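You operate a simulated robot arm through the tools that you are given. There is no shell and no other tool.

You run a simulated two-armed robot. Do the job below in one go: nothing can be reset, and whatever is moved stays where it is left.

Task
Dry both wet drawers together, then pull the middle one out.
Fine: push both home, run the dryer until DRY lights and switch it off.

It is judged by the outcome, as a careful person would: the job done as asked, and still so three seconds after it is handed in. It fails if anything else is knocked over, pushed out of place, dropped, spilled or broken.

Robot
Two 7-joint arms with fingered hands on one trunk that stands fixed in place. Base frame: the origin is at the foot of the trunk, x ahead of it, y to its left, z up. Units: mm, rad, N and s.
The left shoulder is at [26, 173, 1431], the right one opposite. With the tool pointing down near the work surface each hand reaches from about 100 to 660 mm from the base axis, measured 20 degrees to its own side. Payload 3.5 kg a hand.
The tool frame of a hand sits at the grasp point between the pads (the TCP): z along the fingers, y along the line on which they close. The tips reach 30 mm beyond it. The gripper opens to 104 mm; its body begins 35 mm behind the TCP. The gripper is a hand of 3 fingers: y runs from the thumb to the fingers, the wrist lies at [-15, -104, -178] in the tool frame, and closing takes about 1.5 s.
Orientation is that of the tool frame in the base frame, as [roll, pitch, yaw] about the fixed x, y, z axes, in that order (R = Rz(yaw) Ry(pitch) Rx(roll)). With the fingers straight down and the wrist toward the robot, the tool's x, y and z point along [0, 1, 0], [1, 0, 0] and [0, 0, -1] of the base frame.

Tools
- The arms move only by the tool drive_tool. It takes "left_moves", "right_moves" or both (then of equal length, played together; a hand with none holds still); each is a list that holds one entry, the list of rows, each a list of 7 numbers: the shift along the base's x, y, z in units of 100 mm (1.0 is 100 mm), then the turn, a rotation vector about the base's x, y, z in units of 45 degrees (1.0 is 45 degrees), then the gripper command, from -1 (shut) to 1 (fully open), values between in proportion. In form: [[[x, y, z, ax, ay, az, claw], ...]]. A call has 1 to 20 rows; each row is the pose to reach, as a shift and turn from the pose commanded when the call began. A call with a number of a shift or a turn outside -1 to 1 is refused whole. Rows are played at 5 a second. More than 50 mm and 0.15 rad between two rows, or a gripper value outside its range, and nothing of the call is played. Where a pose cannot be reached the arm comes as near as it can. A force on the tool above 60 N (or 10 N above the force at the start of the call, whichever is more), or a blocked arm, ends the call early, and 0.2 s more pass. The fingers move at their own pace (about 72 mm/s each) and stop on an object; they squeeze with about 31 N. The grip force told is the motor's: it shows also when the fingers shut on nothing. Time passes only in rows, and 0.2 s behind the last, so rows that repeat a pose let the fingers close. The reply holds the time, the measured pose of the TCP, the force on the tool along the base axes, the opening and the grip force, in the units named above and with some noise, with the torque about the TCP (base axes, N m) and any sound that the robot's microphone picked up.
- Cameras (640 x 400 px; columns grow to the right, rows downward): "scene" is now at [94.8, -43.3, 1607.1]; the picture's right is [-0.48, -0.88, 0.00], its down [-0.48, 0.26, -0.84] and it looks along [0.74, -0.40, -0.54] (base axes); focal length 230 px, centre (320, 200). "left" rides on the left gripper at [-64, -94, -117] in its tool frame; the picture's right is [-0.72, -0.33, 0.61], its down [0.64, -0.65, 0.40] and it looks along [0.27, 0.68, 0.68] (tool axes); focal length 238 px, centre (320, 200). "right" rides on the right gripper at [64, -94, -117] in its tool frame; the picture's right is [-0.72, 0.33, -0.61], its down [-0.64, -0.65, 0.40] and it looks along [-0.27, 0.68, 0.68] (tool axes); focal length 238 px, centre (320, 200). There is no depth. A picture from a camera that has moved, and an enlarged one, comes with that camera's place and axes in the base frame and with its lens.
- snapshot(camera): a new picture of that camera. The clock stands still meanwhile.
- slide_trunk(by): moves the trunk up (or, below 0, down) by that many mm; the arms and the scene camera ride with it, the base frame stays. It gives what a move gives, with no picture.
- preshape(shape, hand): the hand has 3 fingers and takes this shape, open, in about a second: jaw (thumb against the fingers, like two jaws); tri (thumb and two fingers); tip (a fingertip pinch); poke (one finger out to press); point (the index stretched); flat (the hand flat); cup (the hand cupped); fist (a fist). The gripper value then closes the fingers along that shape, each until it touches; the sizes above hold for jaw. It gives what a move gives, with no picture.
- pan_tilt(pan, tilt): turns the head with the scene camera to pan (to the left, within 1.501 rad either way) and tilt (down, from -0.506 to 1.204), counted from straight ahead of the robot (the tilt from the chest, where the trunk bows). It gives what a move gives.
- close_up(camera, box): a new picture of the part [left, top, right, bottom] of that camera's present view, enlarged. The clock stands still meanwhile.
- job_done(): hands the job in; it is judged then, once.

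Places have to be worked out from the pictures, the camera data and where the tool is seen. Open the grippers and draw the arms clear of the work before you hand the job in, unless the task says otherwise.

The tools are called after "Emit:" as a command line: name --argument value ..., lists and objects as JSON in quotes. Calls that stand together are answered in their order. drive_tool: Moves the arms, as the interface text tells. Its arguments: {"type":"object","properties":{"left_moves":{"type":"array","items":{"type":"array","items":{"type":"array","items":{"type":"number"}}}},"right_moves":{"type":"array","items":{"type":"array","items":{"type":"array","items":{"type":"number"}}}}},"required":[]} The other tools are called the same way: slide_trunk (by) moves the trunk up or down; preshape (shape, hand) gives the hand a shape; pan_tilt (pan, tilt) turns the head that bears the scene camera; snapshot (camera) takes a picture; close_up (camera, box) takes an enlarged picture of a part of a camera's view; job_done () hands the job in.

At the start:

```text
time: 0.0
left_position: [471.0, -32.1, 1472.2]
left_ee_rot: [3.141, 0.0, 1.571]
left_wrist_force: [0.6, -0.4, -0.2]
left_torque: [-0.02, 0.01, -0.01]
left_opening: 103.6
left_grip_force: 0.0
left_shape: jaw
right_position: [341.6, -397.2, 1498.9]
right_ee_rot: [-3.139, 0.0, 1.57]
right_wrist_force: [0.4, 0.2, 1.1]
right_torque: [-0.01, -0.01, -0.01]
right_opening: 103.6
right_grip_force: 0.1
right_shape: jaw
trunk travel left (down, up): [-525.0, 229.0]
head pan, tilt (commanded): [-0.501, 0.574]
```

scene: 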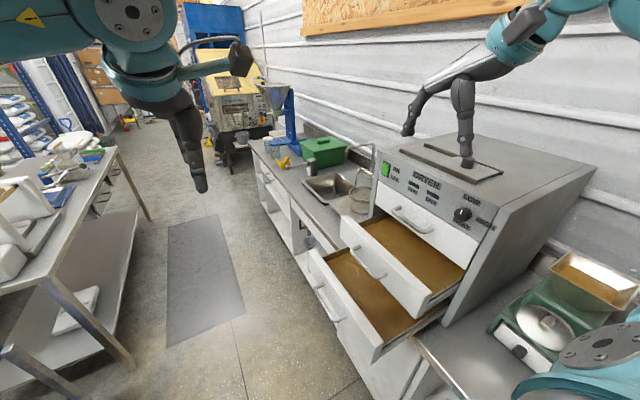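
right: 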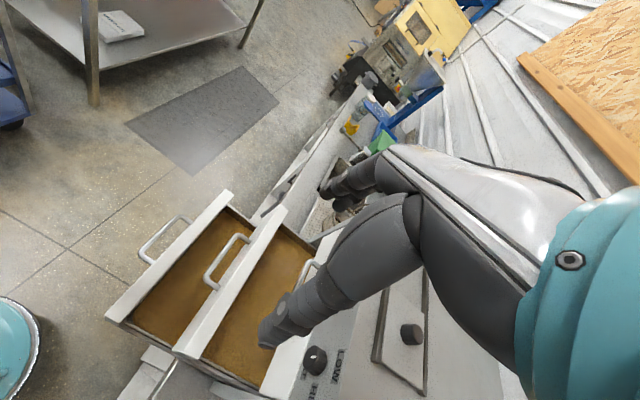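
left: 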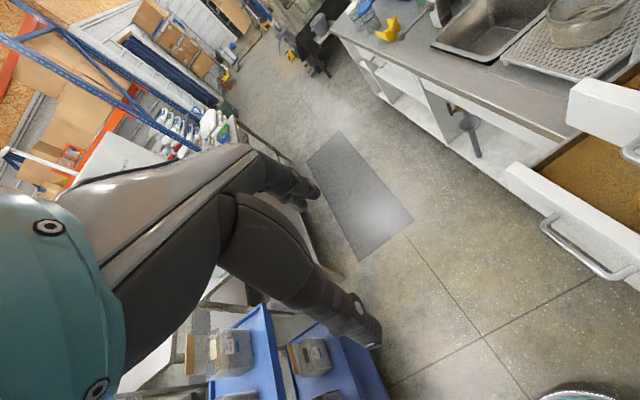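

The scene shows a dryer with three drawers, the two lower ones open, and a panel with a green button, labels and a knob. I take enlarged pictures to read the panel and judge the geometry.

Emit:
close_up --camera "scene" --box '[370, 130, 530, 230]'

Emit:
close_up --camera "scene" --box '[280, 170, 520, 320]'

Emit:
close_up --camera "right" --box '[100, 180, 440, 400]'

```text
4.00 times, centred on (450, 180) of scene
camera zoom: at [94.8, -43.3, 1607.1], right [-0.48, -0.88, 0.0], down [-0.48, 0.26, -0.84], along [0.74, -0.4, -0.54], focal length 920 px, centre (-200, 280)
```

zoom: 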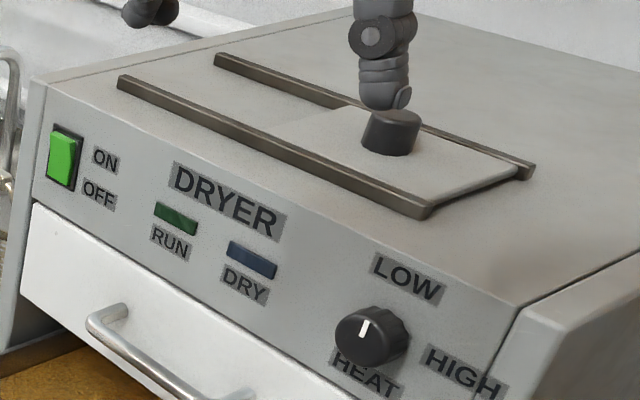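

```text
2.67 times, centred on (400, 245) of scene
camera zoom: at [94.8, -43.3, 1607.1], right [-0.48, -0.88, 0.0], down [-0.48, 0.26, -0.84], along [0.74, -0.4, -0.54], focal length 613 px, centre (107, 80)
```

zoom: 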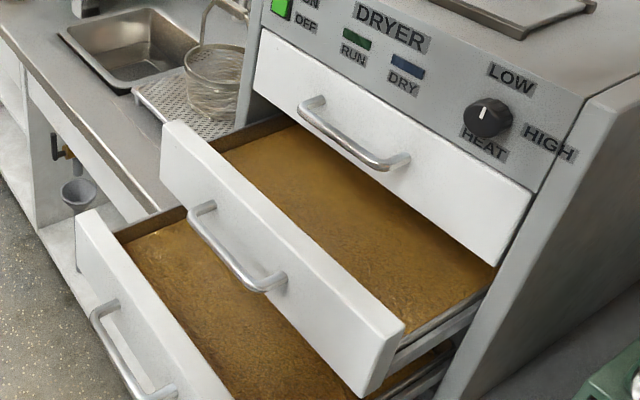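

```text
1.82 times, centred on (270, 290) of right
camera zoom: at [246.7, -333.1, 1614.4], right [0.33, -0.72, 0.61], down [-0.65, -0.64, -0.4], along [0.68, -0.27, -0.68], focal length 433 px, centre (411, 36)
```

zoom: 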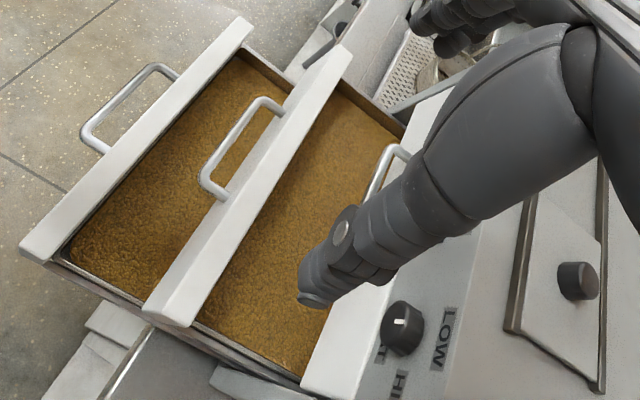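

The dryer front seems to face +y, near y = -560, with the knob near (326, -566, 1280) and the switch near x = 604. I turn the head to the right and down for a better view of the dryer and what surrounds it.

Emit:
pan_tilt --pan -0.8 --tilt 0.75

Emit:
snapshot --camera "scene"

```text
time: 0.8
left_position: [473.0, -32.7, 1472.4]
left_ee_rot: [-3.141, 0.001, 1.571]
left_wrist_force: [-0.2, 0.2, 0.4]
left_torque: [0.01, -0.01, 0.02]
left_opening: 103.6
left_grip_force: 0.0
left_shape: jaw
right_position: [340.6, -397.7, 1498.3]
right_ee_rot: [-3.141, 0.001, 1.57]
right_wrist_force: [-0.8, -0.3, 0.4]
right_torque: [0.01, -0.01, 0.01]
right_opening: 103.5
right_grip_force: 0.0
right_shape: jaw
trunk travel left (down, up): [-525.0, 229.0]
head pan, tilt (commanded): [-0.799, 0.75]
```

```text
taken
camera scene: at [74.5, -59.8, 1592.0], right [-0.72, -0.7, 0.0], down [-0.48, 0.49, -0.73], along [0.51, -0.52, -0.68], focal length 230 px, centre (320, 200)
```

scene: 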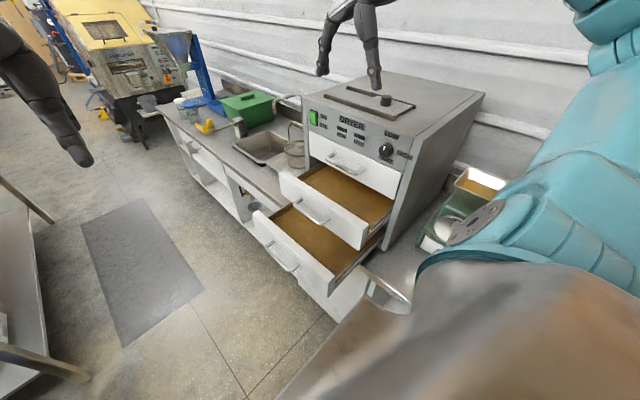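

The whole dryer is now in view: top drawer shut, middle and bottom drawers open. I enlarge it to measure the drawers, handles and switch.

Emit:
close_up --camera "scene" --box '[240, 140, 432, 260]'

Emit:
close_up --camera "scene" --box '[240, 180, 400, 280]'

Emit:
close_up --camera "scene" --box '[290, 70, 450, 170]'

```text
3.33 times, centred on (336, 200) of scene
camera zoom: at [74.5, -59.8, 1592.0], right [-0.72, -0.7, 0.0], down [-0.48, 0.49, -0.73], along [0.51, -0.52, -0.68], focal length 767 px, centre (267, 200)
```

zoom: 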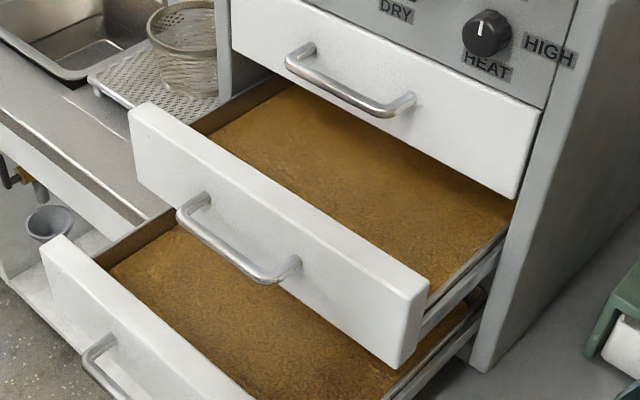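

```text
4.00 times, centred on (320, 230) of scene
camera zoom: at [74.5, -59.8, 1592.0], right [-0.72, -0.7, 0.0], down [-0.48, 0.49, -0.73], along [0.51, -0.52, -0.68], focal length 920 px, centre (320, 80)
```

zoom: 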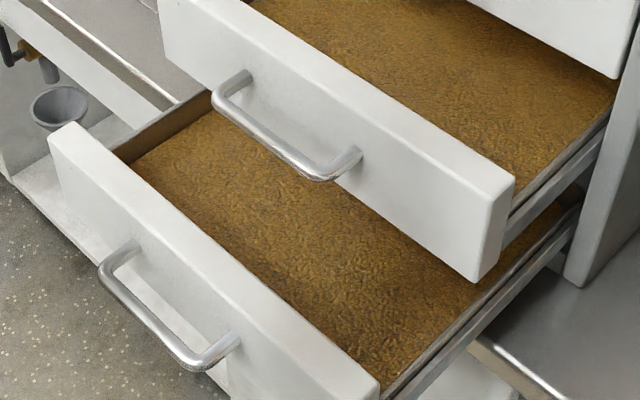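

```text
4.00 times, centred on (370, 120) of scene
camera zoom: at [74.5, -59.8, 1592.0], right [-0.72, -0.7, 0.0], down [-0.48, 0.49, -0.73], along [0.51, -0.52, -0.68], focal length 920 px, centre (120, 520)
```

zoom: 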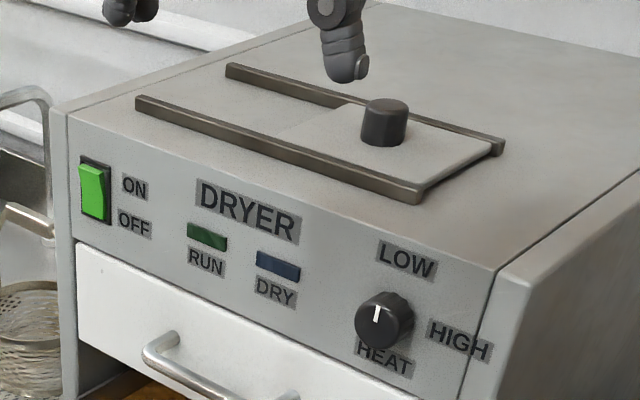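

From the two head views I place the top handle bar near y = -566, z = 1148. The middle bar is near (475, -405, 1037), the bottom bar near (475, -260, 929), and the rocker switch near (630, -595, 1261). Before lowering the trunk I check the space by the right arm.

Emit:
pan_tilt --pan -1.3 --tilt 0.8

Emit:
snapshot --camera "scene"

```text
time: 1.7
left_position: [471.0, -32.3, 1472.2]
left_ee_rot: [3.141, 0.0, 1.571]
left_wrist_force: [0.0, -0.4, 0.2]
left_torque: [-0.01, 0.0, 0.01]
left_opening: 103.5
left_grip_force: 0.1
left_shape: jaw
right_position: [340.7, -398.0, 1498.9]
right_ee_rot: [3.141, -0.001, 1.571]
right_wrist_force: [0.3, 0.8, 0.1]
right_torque: [0.02, -0.03, 0.01]
right_opening: 103.5
right_grip_force: 0.1
right_shape: jaw
trunk travel left (down, up): [-525.0, 229.0]
head pan, tilt (commanded): [-1.3, 0.799]
```

```text
taken
camera scene: at [38.3, -78.2, 1588.0], right [-0.96, -0.27, 0.0], down [-0.19, 0.69, -0.7], along [0.19, -0.67, -0.72], focal length 230 px, centre (320, 200)
```

scene: 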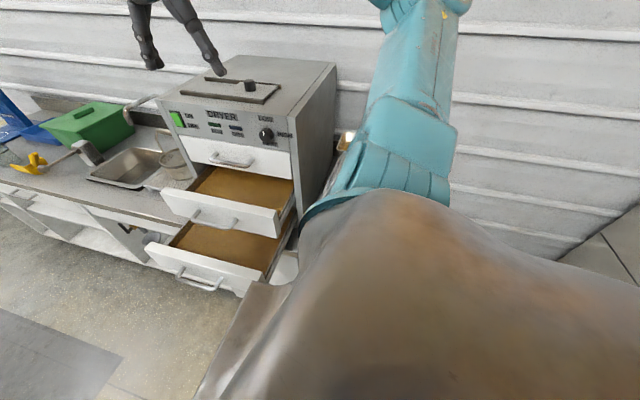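

The upper arm sticks out sideways well above the counter, and the scale stands far off. I lower the trunk 200 mm so that the handles and the switch fall in easy reach.

Emit:
slide_trunk --by -200

Emit:
pan_tilt --pan -0.75 --tilt 0.45

Emit:
snapshot --camera "scene"

Emit:
snapshot --camera "right"

```text
time: 3.9
left_position: [471.5, -31.9, 1272.7]
left_ee_rot: [3.14, 0.001, 1.57]
left_wrist_force: [0.0, 0.2, -0.5]
left_torque: [-0.05, 0.02, 0.03]
left_opening: 103.5
left_grip_force: 0.1
left_shape: jaw
right_position: [340.6, -397.1, 1299.6]
right_ee_rot: [-3.14, 0.0, 1.57]
right_wrist_force: [0.6, 0.1, 0.0]
right_torque: [-0.01, 0.0, 0.01]
right_opening: 103.5
right_grip_force: 0.0
right_shape: jaw
trunk travel left (down, up): [-325.0, 429.0]
head pan, tilt (commanded): [-1.3, 0.799]
```

```text
time: 4.9
left_position: [472.5, -32.1, 1272.0]
left_ee_rot: [-3.141, -0.001, 1.571]
left_wrist_force: [-0.1, -0.1, 0.0]
left_torque: [-0.02, -0.02, 0.0]
left_opening: 103.7
left_grip_force: 0.0
left_shape: jaw
right_position: [339.4, -398.7, 1298.8]
right_ee_rot: [-3.141, -0.002, 1.57]
right_wrist_force: [0.5, 0.7, 0.7]
right_torque: [0.01, -0.04, 0.0]
right_opening: 103.7
right_grip_force: 0.0
right_shape: jaw
trunk travel left (down, up): [-325.0, 429.0]
head pan, tilt (commanded): [-0.75, 0.45]
```

```text
taken
camera scene: at [126.3, -63.3, 1416.8], right [-0.68, -0.73, 0.0], down [-0.32, 0.3, -0.9], along [0.66, -0.61, -0.44], focal length 230 px, centre (320, 200)
```

scene: 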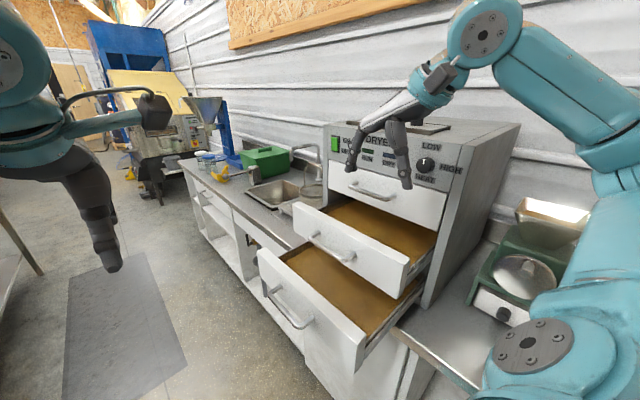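

```text
taken
camera right: at [246.8, -333.1, 1414.4], right [0.33, -0.72, 0.61], down [-0.65, -0.64, -0.4], along [0.68, -0.27, -0.68], focal length 238 px, centre (320, 200)
```

right: 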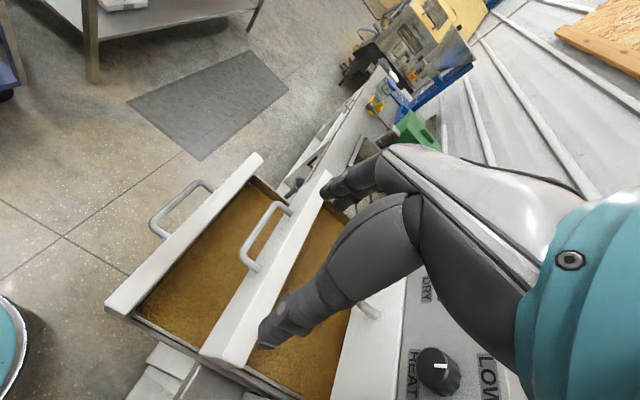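

Trunk is down 200 mm. I take close-ups again, since the new height gives a good baseline for placing the handles, drawer fronts and switch.

Emit:
close_up --camera "scene" --box '[250, 180, 442, 300]'

Emit:
close_up --camera "scene" --box '[250, 240, 410, 340]'

Emit:
close_up --camera "scene" --box '[315, 110, 475, 210]'

```text
3.33 times, centred on (346, 240) of scene
camera zoom: at [126.3, -63.3, 1416.8], right [-0.68, -0.73, 0.0], down [-0.32, 0.3, -0.9], along [0.66, -0.61, -0.44], focal length 767 px, centre (233, 67)
```

zoom: 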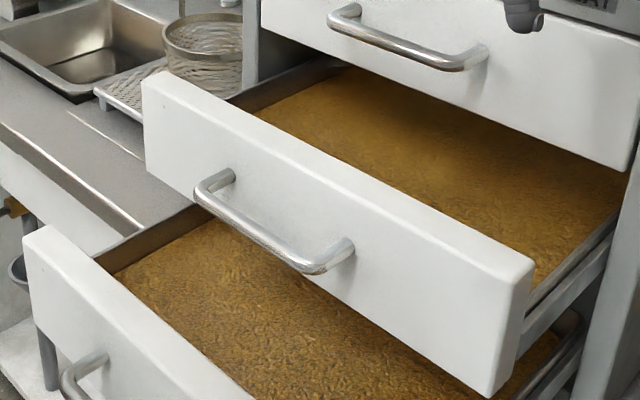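

```text
4.00 times, centred on (330, 290) of scene
camera zoom: at [126.3, -63.3, 1416.8], right [-0.68, -0.73, 0.0], down [-0.32, 0.3, -0.9], along [0.66, -0.61, -0.44], focal length 920 px, centre (280, -160)
```

zoom: 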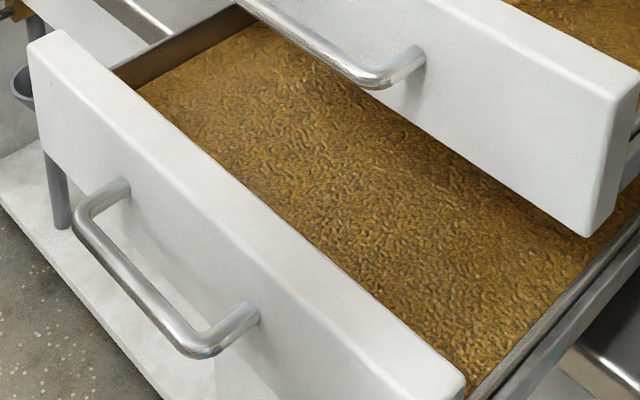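

```text
4.00 times, centred on (395, 160) of scene
camera zoom: at [126.3, -63.3, 1416.8], right [-0.68, -0.73, 0.0], down [-0.32, 0.3, -0.9], along [0.66, -0.61, -0.44], focal length 920 px, centre (20, 360)
```

zoom: 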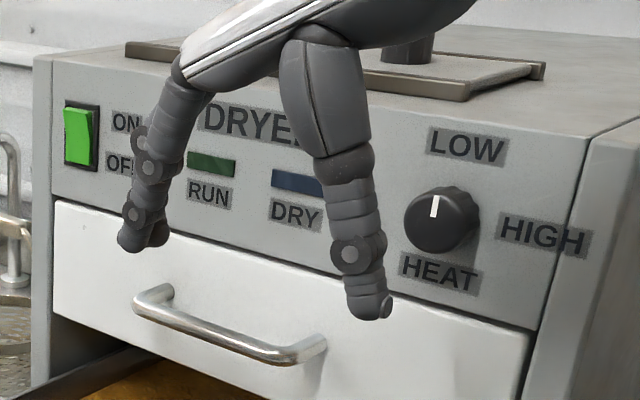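

The finer numbers put the switch at about (635, -603, 1257). The middle bar is at (475, -411, 1038), the bottom bar at (475, -269, 925), and a closed bar sits near y = -576. I turn the right hand halfway toward pointing at the dryer (-y, thumb on top) in free air and move the left hand clear.

Emit:
drive_tool --right_moves '[[[0.06, 0.06, -0.06, -0.096, 0.096, 0.096, 1], [0.12, 0.12, -0.12, -0.192, 0.192, 0.192, 1], [0.19, 0.19, -0.19, -0.289, 0.289, 0.289, 1], [0.25, 0.25, -0.25, -0.385, 0.385, 0.385, 1], [0.31, 0.31, -0.31, -0.481, 0.481, 0.481, 1], [0.37, 0.37, -0.37, -0.577, 0.577, 0.577, 1], [0.44, 0.44, -0.44, -0.674, 0.674, 0.674, 1], [0.5, 0.5, -0.5, -0.77, 0.77, 0.77, 1]]]' --left_moves '[[[0, 0.12, 0.06, 0, 0, 0, 1], [0, 0.25, 0.12, 0, 0, 0, 1], [0, 0.37, 0.18, 0, 0, 0, 1], [0, 0.5, 0.25, 0, 0, 0, 1], [0, 0.62, 0.31, 0, 0, 0, 1], [0, 0.75, 0.37, 0, 0, 0, 1], [0, 0.87, 0.43, 0, 0, 0, 1], [0, 1.0, 0.5, 0, 0, 0, 1]]]'

Emit:
snapshot --camera "scene"

```text
time: 6.7
left_position: [469.7, 68.9, 1322.2]
left_ee_rot: [-3.141, 0.001, 1.572]
left_wrist_force: [0.7, -0.8, 0.3]
left_torque: [-0.01, 0.01, -0.03]
left_opening: 103.6
left_grip_force: 0.0
left_shape: jaw
right_position: [391.5, -344.8, 1248.9]
right_ee_rot: [-2.355, 0.339, 2.357]
right_wrist_force: [0.7, 0.7, -0.4]
right_torque: [-0.01, -0.02, -0.01]
right_opening: 103.5
right_grip_force: 0.1
right_shape: jaw
trunk travel left (down, up): [-325.0, 429.0]
head pan, tilt (commanded): [-0.75, 0.45]
```

```text
taken
camera scene: at [126.7, -62.5, 1416.9], right [-0.68, -0.73, 0.0], down [-0.32, 0.3, -0.9], along [0.66, -0.61, -0.44], focal length 230 px, centre (320, 200)
```

scene: 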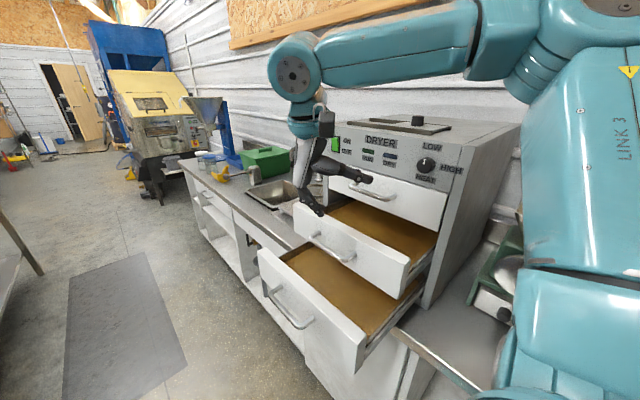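

The hand turned halfway as planned, with the arm coming from above and nothing touched. I finish the turn so the fingers point at the dryer.

Emit:
drive_tool --right_moves '[[[0.06, 0.06, -0.06, -0.096, 0.096, 0.096, 1], [0.12, 0.12, -0.12, -0.192, 0.192, 0.192, 1], [0.19, 0.19, -0.19, -0.289, 0.289, 0.289, 1], [0.25, 0.25, -0.25, -0.385, 0.385, 0.385, 1], [0.31, 0.31, -0.31, -0.481, 0.481, 0.481, 1], [0.37, 0.37, -0.37, -0.577, 0.577, 0.577, 1], [0.44, 0.44, -0.44, -0.674, 0.674, 0.674, 1], [0.5, 0.5, -0.5, -0.77, 0.77, 0.77, 1]]]'

Emit:
snapshot --camera "scene"

Emit:
snapshot --camera "right"

```text
time: 8.5
left_position: [470.6, 66.2, 1322.2]
left_ee_rot: [-3.141, -0.001, 1.569]
left_wrist_force: [-0.2, -0.6, 0.3]
left_torque: [-0.03, -0.01, 0.01]
left_opening: 103.6
left_grip_force: 0.1
left_shape: jaw
right_position: [421.9, -351.8, 1185.2]
right_ee_rot: [-1.572, 0.0, -3.135]
right_wrist_force: [0.6, 0.0, 0.5]
right_torque: [0.01, -0.03, -0.02]
right_opening: 104.1
right_grip_force: 0.0
right_shape: jaw
right hand out of reach, approached as far as the arm can: row 6, 7, 8
trunk travel left (down, up): [-325.0, 429.0]
head pan, tilt (commanded): [-0.75, 0.45]
```

```text
taken
camera scene: at [126.3, -63.4, 1416.9], right [-0.68, -0.73, 0.0], down [-0.32, 0.3, -0.9], along [0.66, -0.61, -0.44], focal length 230 px, centre (320, 200)
```

scene: 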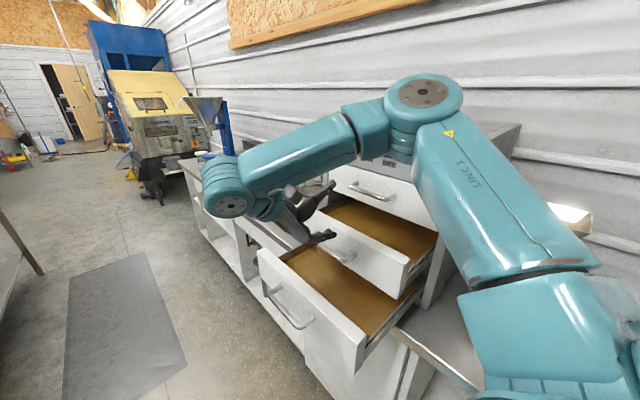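

```text
taken
camera right: at [358.2, -234.4, 1279.5], right [0.72, 0.62, -0.33], down [0.64, -0.4, 0.65], along [0.27, -0.68, -0.68], focal length 238 px, centre (320, 200)
```

right: 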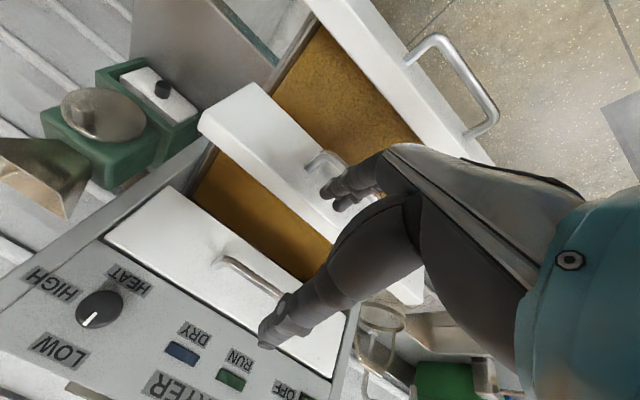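

The hand now points at the dryer but at this spot it nears the arm's limit, and with the wrist on top the knuckles would foul the bottom drawer. For pushing I roll the hand about its pointing axis so the wrist lies toward the robot (thumb side at -x).

Emit:
drive_tool --right_moves '[[[0, 0, 0, 0, -0.167, 0, 1], [0, 0, 0, 0, -0.333, 0, 1], [0, 0, 0, 0, -0.5, 0, 1], [0, 0, 0, 0, -0.667, 0, 1], [0, 0, 0, 0, -0.833, 0, 1], [0, 0, 0, 0, -1, 0, 1]]]'

Emit:
snapshot --camera "scene"

```text
time: 9.9
left_position: [470.6, 68.3, 1321.5]
left_ee_rot: [3.141, 0.002, 1.572]
left_wrist_force: [-0.1, 0.2, 0.0]
left_torque: [-0.03, -0.02, 0.0]
left_opening: 103.9
left_grip_force: 0.1
left_shape: jaw
right_position: [421.4, -352.1, 1186.4]
right_ee_rot: [-1.573, 0.787, 3.138]
right_wrist_force: [0.2, -0.5, -0.1]
right_torque: [0.01, -0.03, 0.02]
right_opening: 103.6
right_grip_force: 0.0
right_shape: jaw
trunk travel left (down, up): [-325.0, 429.0]
head pan, tilt (commanded): [-0.75, 0.45]
```

```text
taken
camera scene: at [126.3, -63.2, 1416.9], right [-0.68, -0.73, 0.0], down [-0.32, 0.3, -0.9], along [0.66, -0.61, -0.44], focal length 230 px, centre (320, 200)
```

scene: 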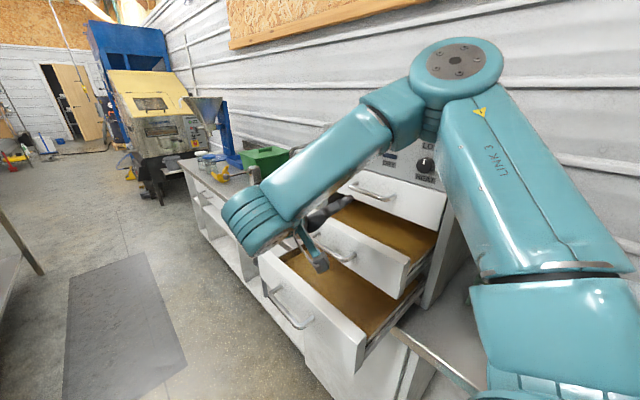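

The roll went fine with no limit hit. I complete the second half of the roll.

Emit:
drive_tool --right_moves '[[[0, 0.05, 0, 0, -0.167, 0, 1], [0, 0.1, 0, 0, -0.333, 0, 1], [0, 0.15, 0, 0, -0.5, 0, 1], [0, 0.2, 0, 0, -0.667, 0, 1], [0, 0.25, 0, 0, -0.833, 0, 1], [0, 0.3, 0, 0, -1, 0, 1]]]'

Emit:
snapshot --camera "scene"

Emit:
snapshot --camera "right"

```text
time: 11.3
left_position: [470.5, 67.4, 1322.0]
left_ee_rot: [3.142, 0.0, 1.57]
left_wrist_force: [-0.3, 1.0, -0.2]
left_torque: [0.0, 0.0, -0.03]
left_opening: 103.5
left_grip_force: 0.1
left_shape: jaw
right_position: [439.5, -378.0, 1209.4]
right_ee_rot: [3.086, 1.565, 1.52]
right_wrist_force: [-0.2, 0.1, 0.2]
right_torque: [0.02, 0.02, 0.04]
right_opening: 103.7
right_grip_force: 0.1
right_shape: jaw
right hand out of reach, approached as far as the arm can: row 3, 4, 5, 6
trunk travel left (down, up): [-325.0, 429.0]
head pan, tilt (commanded): [-0.75, 0.45]
```

```text
taken
camera scene: at [126.4, -63.3, 1416.9], right [-0.68, -0.73, 0.0], down [-0.32, 0.3, -0.9], along [0.66, -0.61, -0.44], focal length 230 px, centre (320, 200)
```

scene: 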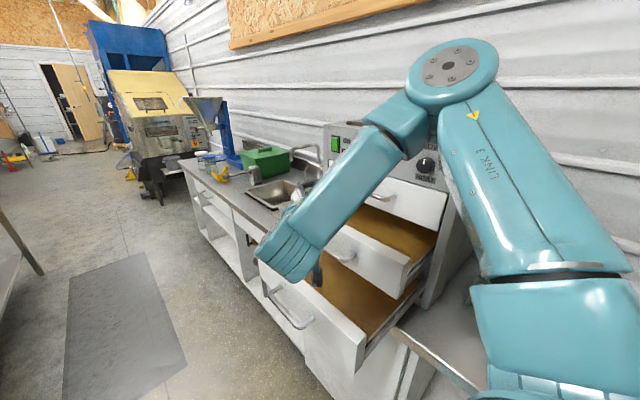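

```text
taken
camera right: at [346.3, -261.2, 1145.7], right [0.32, 0.61, 0.72], down [-0.65, -0.41, 0.64], along [0.69, -0.68, 0.27], focal length 238 px, centre (320, 200)
```

right: 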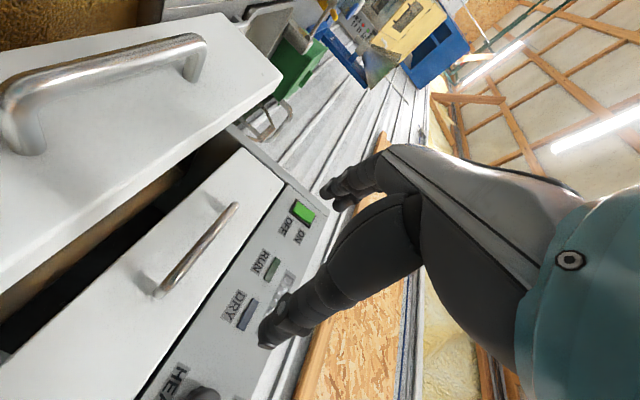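

Pointing straight at the dryer limits how far back (+y) the hand can stand, so I tip the fingers 45 degrees downward, which should give more room. I also close the fingers to push with them together.

Emit:
drive_tool --right_moves '[[[0.05, 0.1, 0, 0.167, 0, 0, -1], [0.1, 0.2, 0, 0.333, 0, 0, -1], [0.15, 0.3, 0, 0.5, 0, 0, -1], [0.2, 0.4, 0, 0.667, 0, 0, -1], [0.25, 0.5, 0, 0.833, 0, 0, -1], [0.3, 0.6, 0, 1, 0, 0, -1], [0.3, 0.6, 0, 1, 0, 0, -1], [0.3, 0.6, 0, 1, 0, 0, -1]]]'

Emit:
snapshot --camera "scene"

Emit:
snapshot --camera "right"

```text
time: 13.1
left_position: [471.9, 67.4, 1321.4]
left_ee_rot: [3.141, 0.0, 1.572]
left_wrist_force: [1.0, 0.6, 0.3]
left_torque: [0.0, 0.04, 0.03]
left_opening: 103.6
left_grip_force: 0.1
left_shape: jaw
right_position: [470.5, -316.5, 1210.6]
right_ee_rot: [-3.141, 0.785, 1.572]
right_wrist_force: [0.5, -0.5, 0.4]
right_torque: [0.0, -0.01, 0.03]
right_opening: 0.0
right_grip_force: 30.9
right_shape: jaw
trunk travel left (down, up): [-325.0, 429.0]
head pan, tilt (commanded): [-0.75, 0.45]
```

```text
taken
camera scene: at [126.3, -63.3, 1416.9], right [-0.68, -0.73, 0.0], down [-0.32, 0.3, -0.9], along [0.66, -0.61, -0.44], focal length 230 px, centre (320, 200)
```

scene: 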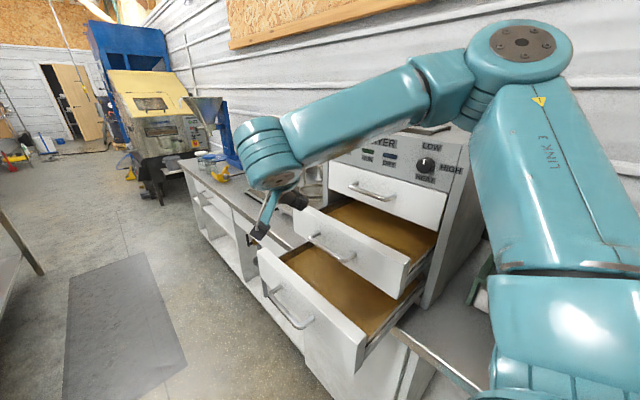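

```text
taken
camera right: at [375.8, -188.5, 1245.9], right [0.33, -0.08, 0.94], down [-0.65, -0.74, 0.17], along [0.68, -0.67, -0.29], focal length 238 px, centre (320, 200)
```

right: 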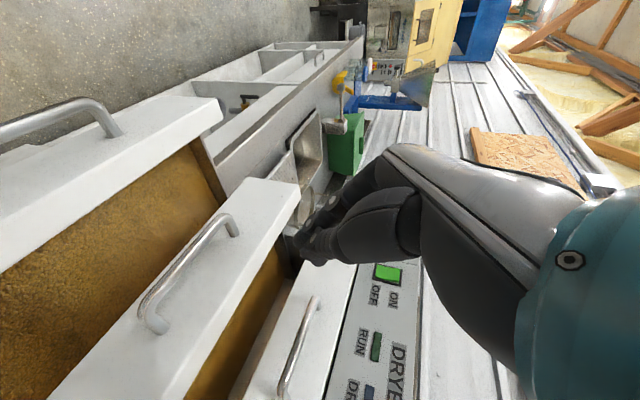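

The pose is reached and the closed fingertips sit near (470, -338, 1189), in front of the middle drawer. I lower the hand and flatten the tilt to about 20 degrees below level, checking reach, with the tips kept short of the middle bar.

Emit:
drive_tool --right_moves '[[[0, -0.02, -0.16, -0.09, 0, 0, -1], [0, -0.04, -0.33, -0.18, 0, 0, -1], [0, -0.06, -0.5, -0.27, 0, 0, -1], [0, -0.08, -0.66, -0.36, 0, 0, -1], [0, -0.1, -0.83, -0.46, 0, 0, -1], [0, -0.13, -1.0, -0.555, 0, 0, -1]]]'

Emit:
snapshot --camera "scene"

Emit:
snapshot --camera "right"

```text
time: 14.5
left_position: [471.8, 67.3, 1322.5]
left_ee_rot: [3.14, 0.0, 1.569]
left_wrist_force: [0.4, -0.8, -0.3]
left_torque: [0.04, 0.0, 0.01]
left_opening: 103.6
left_grip_force: 0.1
left_shape: jaw
right_position: [472.6, -330.3, 1108.2]
right_ee_rot: [-3.139, 1.222, 1.573]
right_wrist_force: [-1.0, -0.2, -0.1]
right_torque: [-0.01, 0.01, 0.02]
right_opening: 0.2
right_grip_force: 31.1
right_shape: jaw
trunk travel left (down, up): [-325.0, 429.0]
head pan, tilt (commanded): [-0.75, 0.45]
```

```text
taken
camera scene: at [126.7, -63.4, 1416.8], right [-0.68, -0.73, 0.0], down [-0.32, 0.3, -0.9], along [0.66, -0.61, -0.44], focal length 230 px, centre (320, 200)
```

scene: 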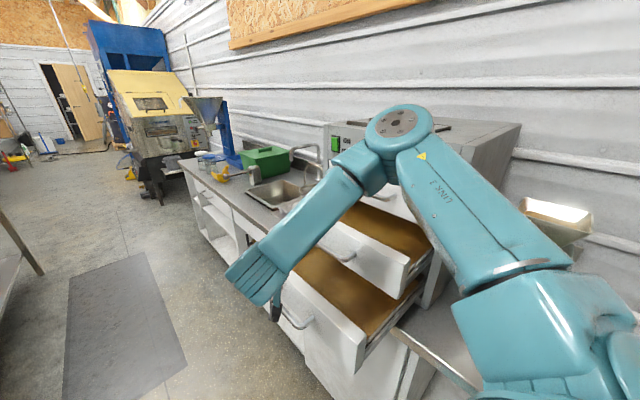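

```text
taken
camera right: at [378.1, -197.7, 1086.5], right [0.33, 0.33, 0.89], down [-0.65, -0.6, 0.46], along [0.68, -0.73, 0.02], focal length 238 px, centre (320, 200)
```

right: 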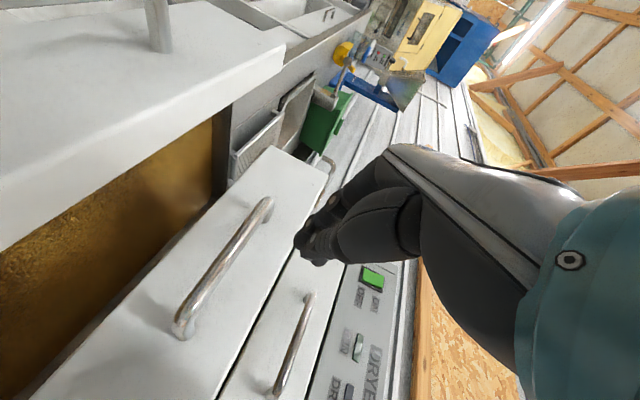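

Reach is good: TCP about (472, -330, 1108), clear of everything. I go down to handle height, still about 40 mm short of the middle bar.

Emit:
drive_tool --right_moves '[[[0, 0, -0.13, 0, 0, 0, -1], [0, 0, -0.26, 0, 0, 0, -1], [0, 0, -0.39, 0, 0, 0, -1], [0, 0, -0.55, 0, 0, 0, -1]]]'

Emit:
snapshot --camera "right"

Emit:
snapshot --camera "left"

```text
time: 15.5
left_position: [470.4, 67.7, 1321.8]
left_ee_rot: [-3.141, 0.0, 1.573]
left_wrist_force: [-0.4, -0.6, 0.4]
left_torque: [-0.01, 0.02, 0.04]
left_opening: 103.7
left_grip_force: 0.1
left_shape: jaw
right_position: [469.6, -329.3, 1052.1]
right_ee_rot: [3.139, 1.221, 1.569]
right_wrist_force: [0.1, -0.5, 1.0]
right_torque: [-0.02, -0.02, -0.01]
right_opening: 0.0
right_grip_force: 31.0
right_shape: jaw
trunk travel left (down, up): [-325.0, 429.0]
head pan, tilt (commanded): [-0.75, 0.45]
```

```text
taken
camera right: at [375.6, -196.7, 1031.1], right [0.33, 0.33, 0.89], down [-0.65, -0.6, 0.46], along [0.68, -0.73, 0.02], focal length 238 px, centre (320, 200)
```

right: 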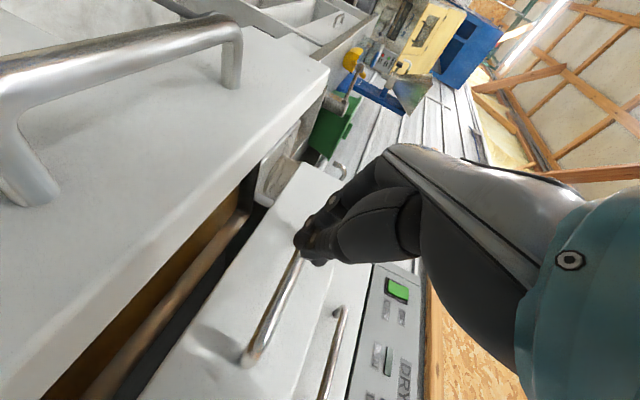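

```text
taken
camera left: at [376.6, 2.5, 1439.0], right [-0.33, -0.72, -0.61], down [-0.65, 0.64, -0.4], along [0.68, 0.27, -0.68], focal length 238 px, centre (320, 200)
```

left: 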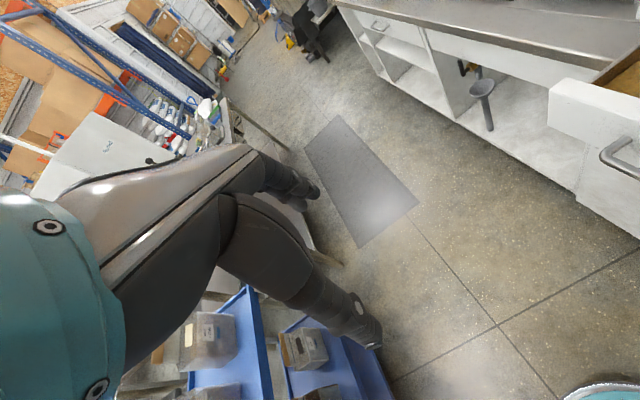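

The fingertips line up with the middle of the bar in the wrist view. I push gently along -y in 10 mm rows and watch the force.

Emit:
drive_tool --right_moves '[[[0, -0.1, 0, 0, 0, 0, -1], [0, -0.2, 0, 0, 0, 0, -1], [0, -0.3, 0, 0, 0, 0, -1], [0, -0.4, 0, 0, 0, 0, -1], [0, -0.5, 0, 0, 0, 0, -1], [0, -0.6, 0, 0, 0, 0, -1], [0, -0.7, 0, 0, 0, 0, -1], [0, -0.8, 0, 0, 0, 0, -1]]]'

Emit:
snapshot --camera "right"

Emit:
snapshot --camera "scene"

```text
time: 17.3
left_position: [470.8, 66.5, 1322.0]
left_ee_rot: [-3.141, 0.0, 1.57]
left_wrist_force: [0.1, 0.7, 0.9]
left_torque: [-0.01, -0.01, -0.02]
left_opening: 103.5
left_grip_force: 0.0
left_shape: jaw
right_position: [469.6, -410.5, 1052.0]
right_ee_rot: [-3.139, 1.221, 1.574]
right_wrist_force: [-0.7, -0.2, 0.7]
right_torque: [0.0, -0.02, -0.02]
right_opening: 0.3
right_grip_force: 30.7
right_shape: jaw
trunk travel left (down, up): [-325.0, 429.0]
head pan, tilt (commanded): [-0.75, 0.45]
```

```text
taken
camera right: at [374.5, -278.4, 1031.0], right [0.33, 0.33, 0.89], down [-0.65, -0.6, 0.46], along [0.68, -0.73, 0.02], focal length 238 px, centre (320, 200)
```

right: 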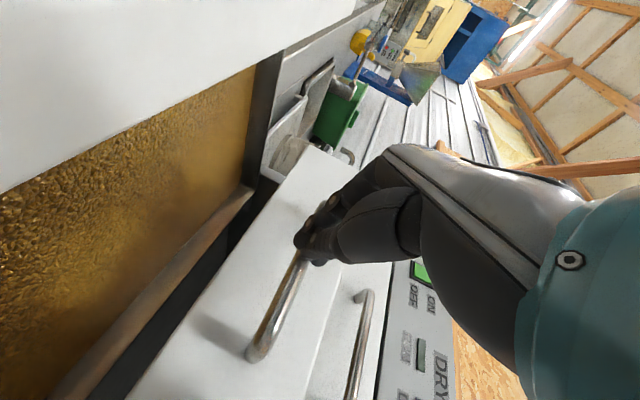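

```text
taken
camera scene: at [126.3, -63.5, 1416.8], right [-0.68, -0.73, 0.0], down [-0.32, 0.3, -0.9], along [0.66, -0.61, -0.44], focal length 230 px, centre (320, 200)
```

scene: 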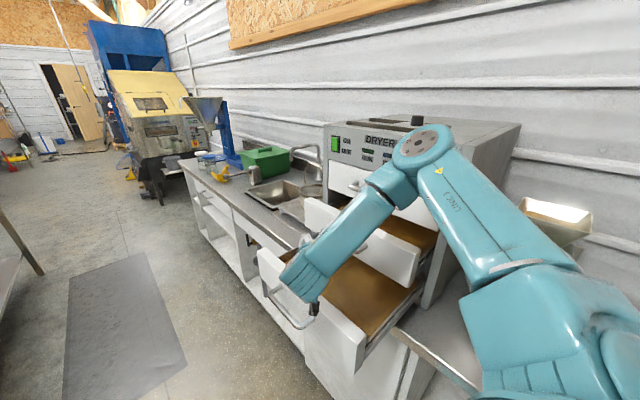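

The drawer is following the fingers with hardly any force; the bar still sits against the tips. I push another 100 mm.

Emit:
drive_tool --right_moves '[[[0, -0.1, 0, 0, 0, 0, -1], [0, -0.2, 0, 0, 0, 0, -1], [0, -0.3, 0, 0, 0, 0, -1], [0, -0.4, 0, 0, 0, 0, -1], [0, -0.5, 0, 0, 0, 0, -1], [0, -0.6, 0, 0, 0, 0, -1], [0, -0.7, 0, 0, 0, 0, -1], [0, -0.8, 0, 0, 0, 0, -1], [0, -0.9, 0, 0, 0, 0, -1], [0, -1.0, 0, 0, 0, 0, -1]]]'

Emit:
snapshot --camera "right"

Emit:
snapshot --camera "scene"

```text
time: 19.5
left_position: [468.6, 68.3, 1321.6]
left_ee_rot: [-3.14, 0.0, 1.57]
left_wrist_force: [0.1, 0.7, 0.1]
left_torque: [0.01, 0.0, -0.03]
left_opening: 103.4
left_grip_force: 0.1
left_shape: jaw
right_position: [468.0, -509.5, 1054.7]
right_ee_rot: [-3.14, 1.222, 1.573]
right_wrist_force: [0.3, 0.4, 0.2]
right_torque: [-0.03, -0.03, 0.0]
right_opening: 0.0
right_grip_force: 30.8
right_shape: jaw
trunk travel left (down, up): [-325.0, 429.0]
head pan, tilt (commanded): [-0.75, 0.45]
```

```text
taken
camera right: at [374.6, -377.6, 1032.6], right [0.33, 0.33, 0.89], down [-0.65, -0.6, 0.46], along [0.68, -0.73, 0.02], focal length 238 px, centre (320, 200)
```

right: 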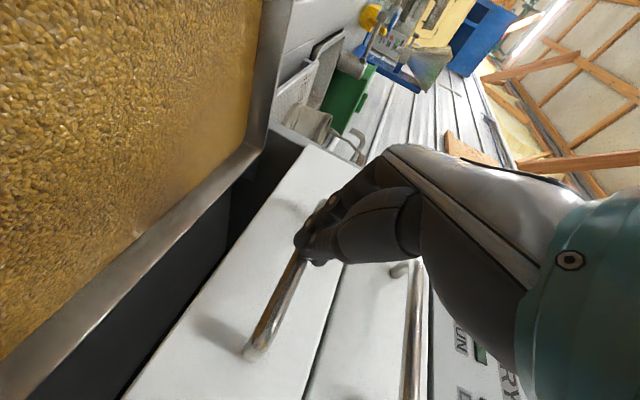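

```text
taken
camera scene: at [126.2, -63.3, 1416.9], right [-0.68, -0.73, 0.0], down [-0.32, 0.3, -0.9], along [0.66, -0.61, -0.44], focal length 230 px, centre (320, 200)
```

scene: 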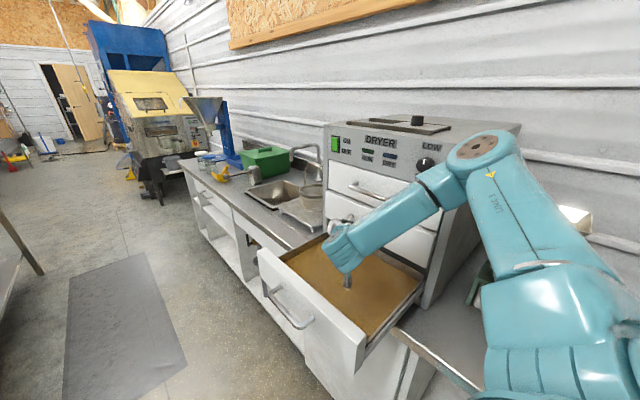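

Only about 30 mm should remain. I push on in 5 mm rows until the drawer stops.

Emit:
drive_tool --right_moves '[[[0, -0.05, 0, 0, 0, 0, -1], [0, -0.1, 0, 0, 0, 0, -1], [0, -0.15, 0, 0, 0, 0, -1], [0, -0.2, 0, 0, 0, 0, -1], [0, -0.24, 0, 0, 0, 0, -1], [0, -0.28, 0, 0, 0, 0, -1], [0, -0.32, 0, 0, 0, 0, -1], [0, -0.35, 0, 0, 0, 0, -1], [0, -0.38, 0, 0, 0, 0, -1], [0, -0.41, 0, 0, 0, 0, -1]]]'

Emit:
snapshot --camera "right"

Emit:
close_up --camera "scene" --box '[310, 110, 470, 210]'

```text
time: 20.9
left_position: [467.3, 70.4, 1322.7]
left_ee_rot: [3.139, 0.001, 1.569]
left_wrist_force: [0.0, 0.0, -0.5]
left_torque: [0.07, -0.01, 0.0]
left_opening: 103.6
left_grip_force: 0.0
left_shape: jaw
right_position: [470.6, -526.4, 1054.2]
right_ee_rot: [3.135, 1.209, 1.597]
right_wrist_force: [-3.6, 32.1, 6.4]
right_torque: [0.06, 0.04, -0.13]
right_opening: 0.0
right_grip_force: 31.0
right_shape: jaw
trunk travel left (down, up): [-325.0, 429.0]
head pan, tilt (commanded): [-0.75, 0.45]
stopped in row 7 (right hand): the force on the tool passed its limit at 62 N (the readings are from after the stop); the commanded pose is now the measured one
```

```text
taken
camera right: at [371.9, -395.8, 1034.5], right [0.31, 0.33, 0.89], down [-0.64, -0.63, 0.45], along [0.71, -0.71, 0.01], focal length 238 px, centre (320, 200)
```

right: 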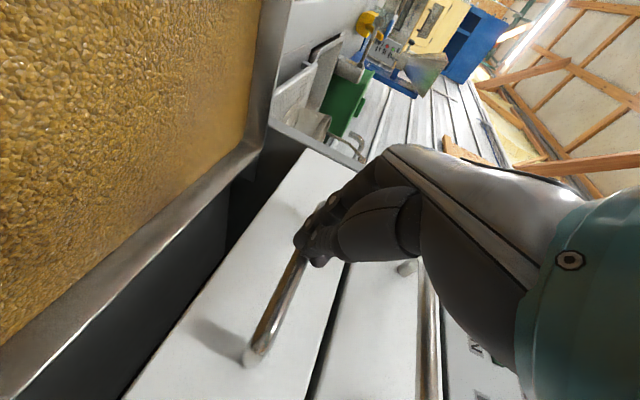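

```text
4.00 times, centred on (390, 160) of scene
camera zoom: at [123.7, -59.7, 1417.5], right [-0.68, -0.73, 0.0], down [-0.32, 0.29, -0.9], along [0.66, -0.62, -0.43], focal length 920 px, centre (40, 360)
```

zoom: 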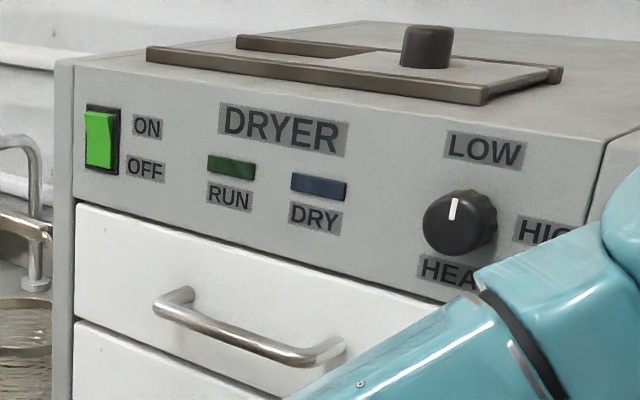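

The push ended at 62 N with the tool at y = -526, so the middle drawer seems to have met its stop. I back away and look whether its face is flush with the top drawer.

Emit:
drive_tool --right_moves '[[[0, 0.1, 0, 0, 0, 0, -1], [0, 0.3, 0, 0, 0, 0, -1], [0, 0.6, 0, 0, 0, 0, -1], [0, 0.9, 0, 0, 0, 0, -1], [0, 1.0, 0, 0, 0, 0, -1]]]'

Emit:
snapshot --camera "right"

Emit:
close_up --camera "scene" --box '[250, 140, 442, 260]'

```text
time: 22.1
left_position: [470.5, 67.2, 1321.6]
left_ee_rot: [-3.141, -0.001, 1.571]
left_wrist_force: [-0.3, 0.1, 0.1]
left_torque: [0.02, 0.01, -0.03]
left_opening: 103.5
left_grip_force: 0.0
left_shape: jaw
right_position: [467.7, -434.1, 1048.6]
right_ee_rot: [-3.134, 1.208, 1.593]
right_wrist_force: [0.0, -0.1, -0.4]
right_torque: [-0.01, -0.01, 0.0]
right_opening: 0.0
right_grip_force: 30.6
right_shape: jaw
trunk travel left (down, up): [-325.0, 429.0]
head pan, tilt (commanded): [-0.75, 0.45]
```

```text
taken
camera right: at [372.5, -301.6, 1028.8], right [0.32, 0.33, 0.89], down [-0.64, -0.61, 0.46], along [0.69, -0.72, 0.01], focal length 238 px, centre (320, 200)
```

right: 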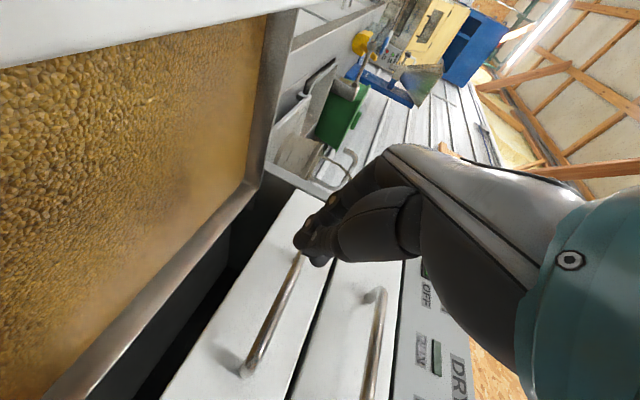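

```text
3.33 times, centred on (346, 200) of scene
camera zoom: at [126.3, -63.5, 1416.9], right [-0.68, -0.73, 0.0], down [-0.32, 0.3, -0.9], along [0.66, -0.61, -0.44], focal length 767 px, centre (233, 200)
```

zoom: 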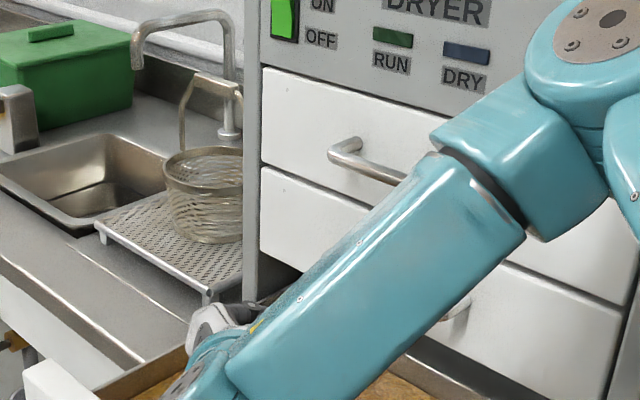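

The middle drawer's face is now flush with the top drawer's, so it is home. For the bottom drawer I must get in front of its face (y about -303), so I raise the hand, draw it back and tilt to 45 degrees again.

Emit:
drive_tool --right_moves '[[[0, 0.1, 0.1, 0.05, 0, 0, -1], [0, 0.25, 0.25, 0.13, 0, 0, -1], [0, 0.4, 0.4, 0.22, 0, 0, -1], [0, 0.55, 0.55, 0.3, 0, 0, -1], [0, 0.7, 0.7, 0.38, 0, 0, -1], [0, 0.85, 0.85, 0.47, 0, 0, -1], [0, 1.0, 1.0, 0.555, 0, 0, -1]]]'

Emit:
drive_tool --right_moves '[[[0, 0.2, 0, 0, 0, 0, -1], [0, 0.4, 0, 0, 0, 0, -1], [0, 0.6, 0, 0, 0, 0, -1], [0, 0.8, 0, 0, 0, 0, -1], [0, 1.0, 0, 0, 0, 0, -1]]]'

Emit:
snapshot --camera "scene"

Emit:
snapshot --camera "right"

```text
time: 23.7
left_position: [470.1, 67.2, 1321.7]
left_ee_rot: [-3.141, 0.0, 1.573]
left_wrist_force: [-0.1, 0.6, 0.6]
left_torque: [0.05, 0.0, -0.01]
left_opening: 103.6
left_grip_force: 0.1
left_shape: jaw
right_position: [468.9, -332.3, 1150.7]
right_ee_rot: [3.136, 0.773, 1.585]
right_wrist_force: [-0.3, 0.2, -0.6]
right_torque: [0.01, 0.03, -0.03]
right_opening: 0.0
right_grip_force: 30.9
right_shape: jaw
trunk travel left (down, up): [-325.0, 429.0]
head pan, tilt (commanded): [-0.75, 0.45]
```

```text
time: 24.9
left_position: [470.6, 66.5, 1321.3]
left_ee_rot: [-3.14, 0.001, 1.571]
left_wrist_force: [-0.8, 0.3, -0.2]
left_torque: [-0.02, 0.0, -0.01]
left_opening: 103.6
left_grip_force: 0.2
left_shape: jaw
right_position: [470.9, -232.0, 1150.4]
right_ee_rot: [3.136, 0.777, 1.585]
right_wrist_force: [-0.9, -0.5, 0.3]
right_torque: [0.0, 0.0, -0.02]
right_opening: 0.0
right_grip_force: 30.6
right_shape: jaw
trunk travel left (down, up): [-325.0, 429.0]
head pan, tilt (commanded): [-0.75, 0.45]
```

```text
taken
camera scene: at [127.0, -63.2, 1416.8], right [-0.68, -0.73, 0.0], down [-0.32, 0.3, -0.9], along [0.66, -0.61, -0.44], focal length 230 px, centre (320, 200)
```

scene: 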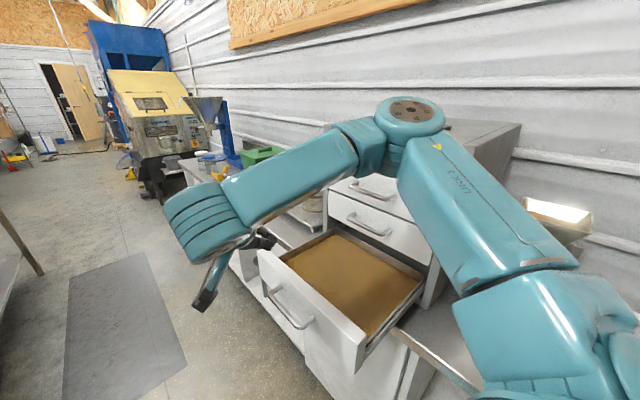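

```text
taken
camera right: at [374.2, -105.8, 1187.4], right [0.32, -0.08, 0.94], down [-0.64, -0.75, 0.16], along [0.7, -0.66, -0.29], focal length 238 px, centre (320, 200)
```

right: 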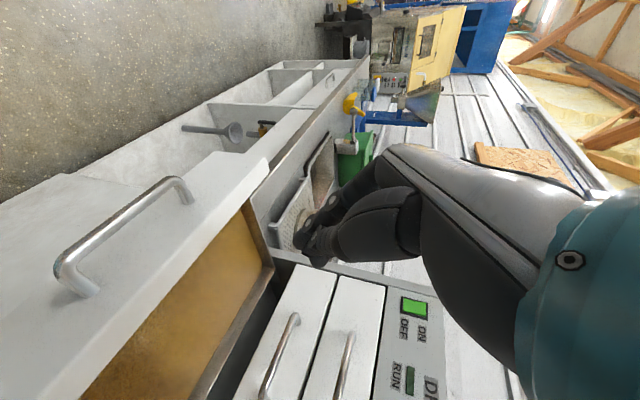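

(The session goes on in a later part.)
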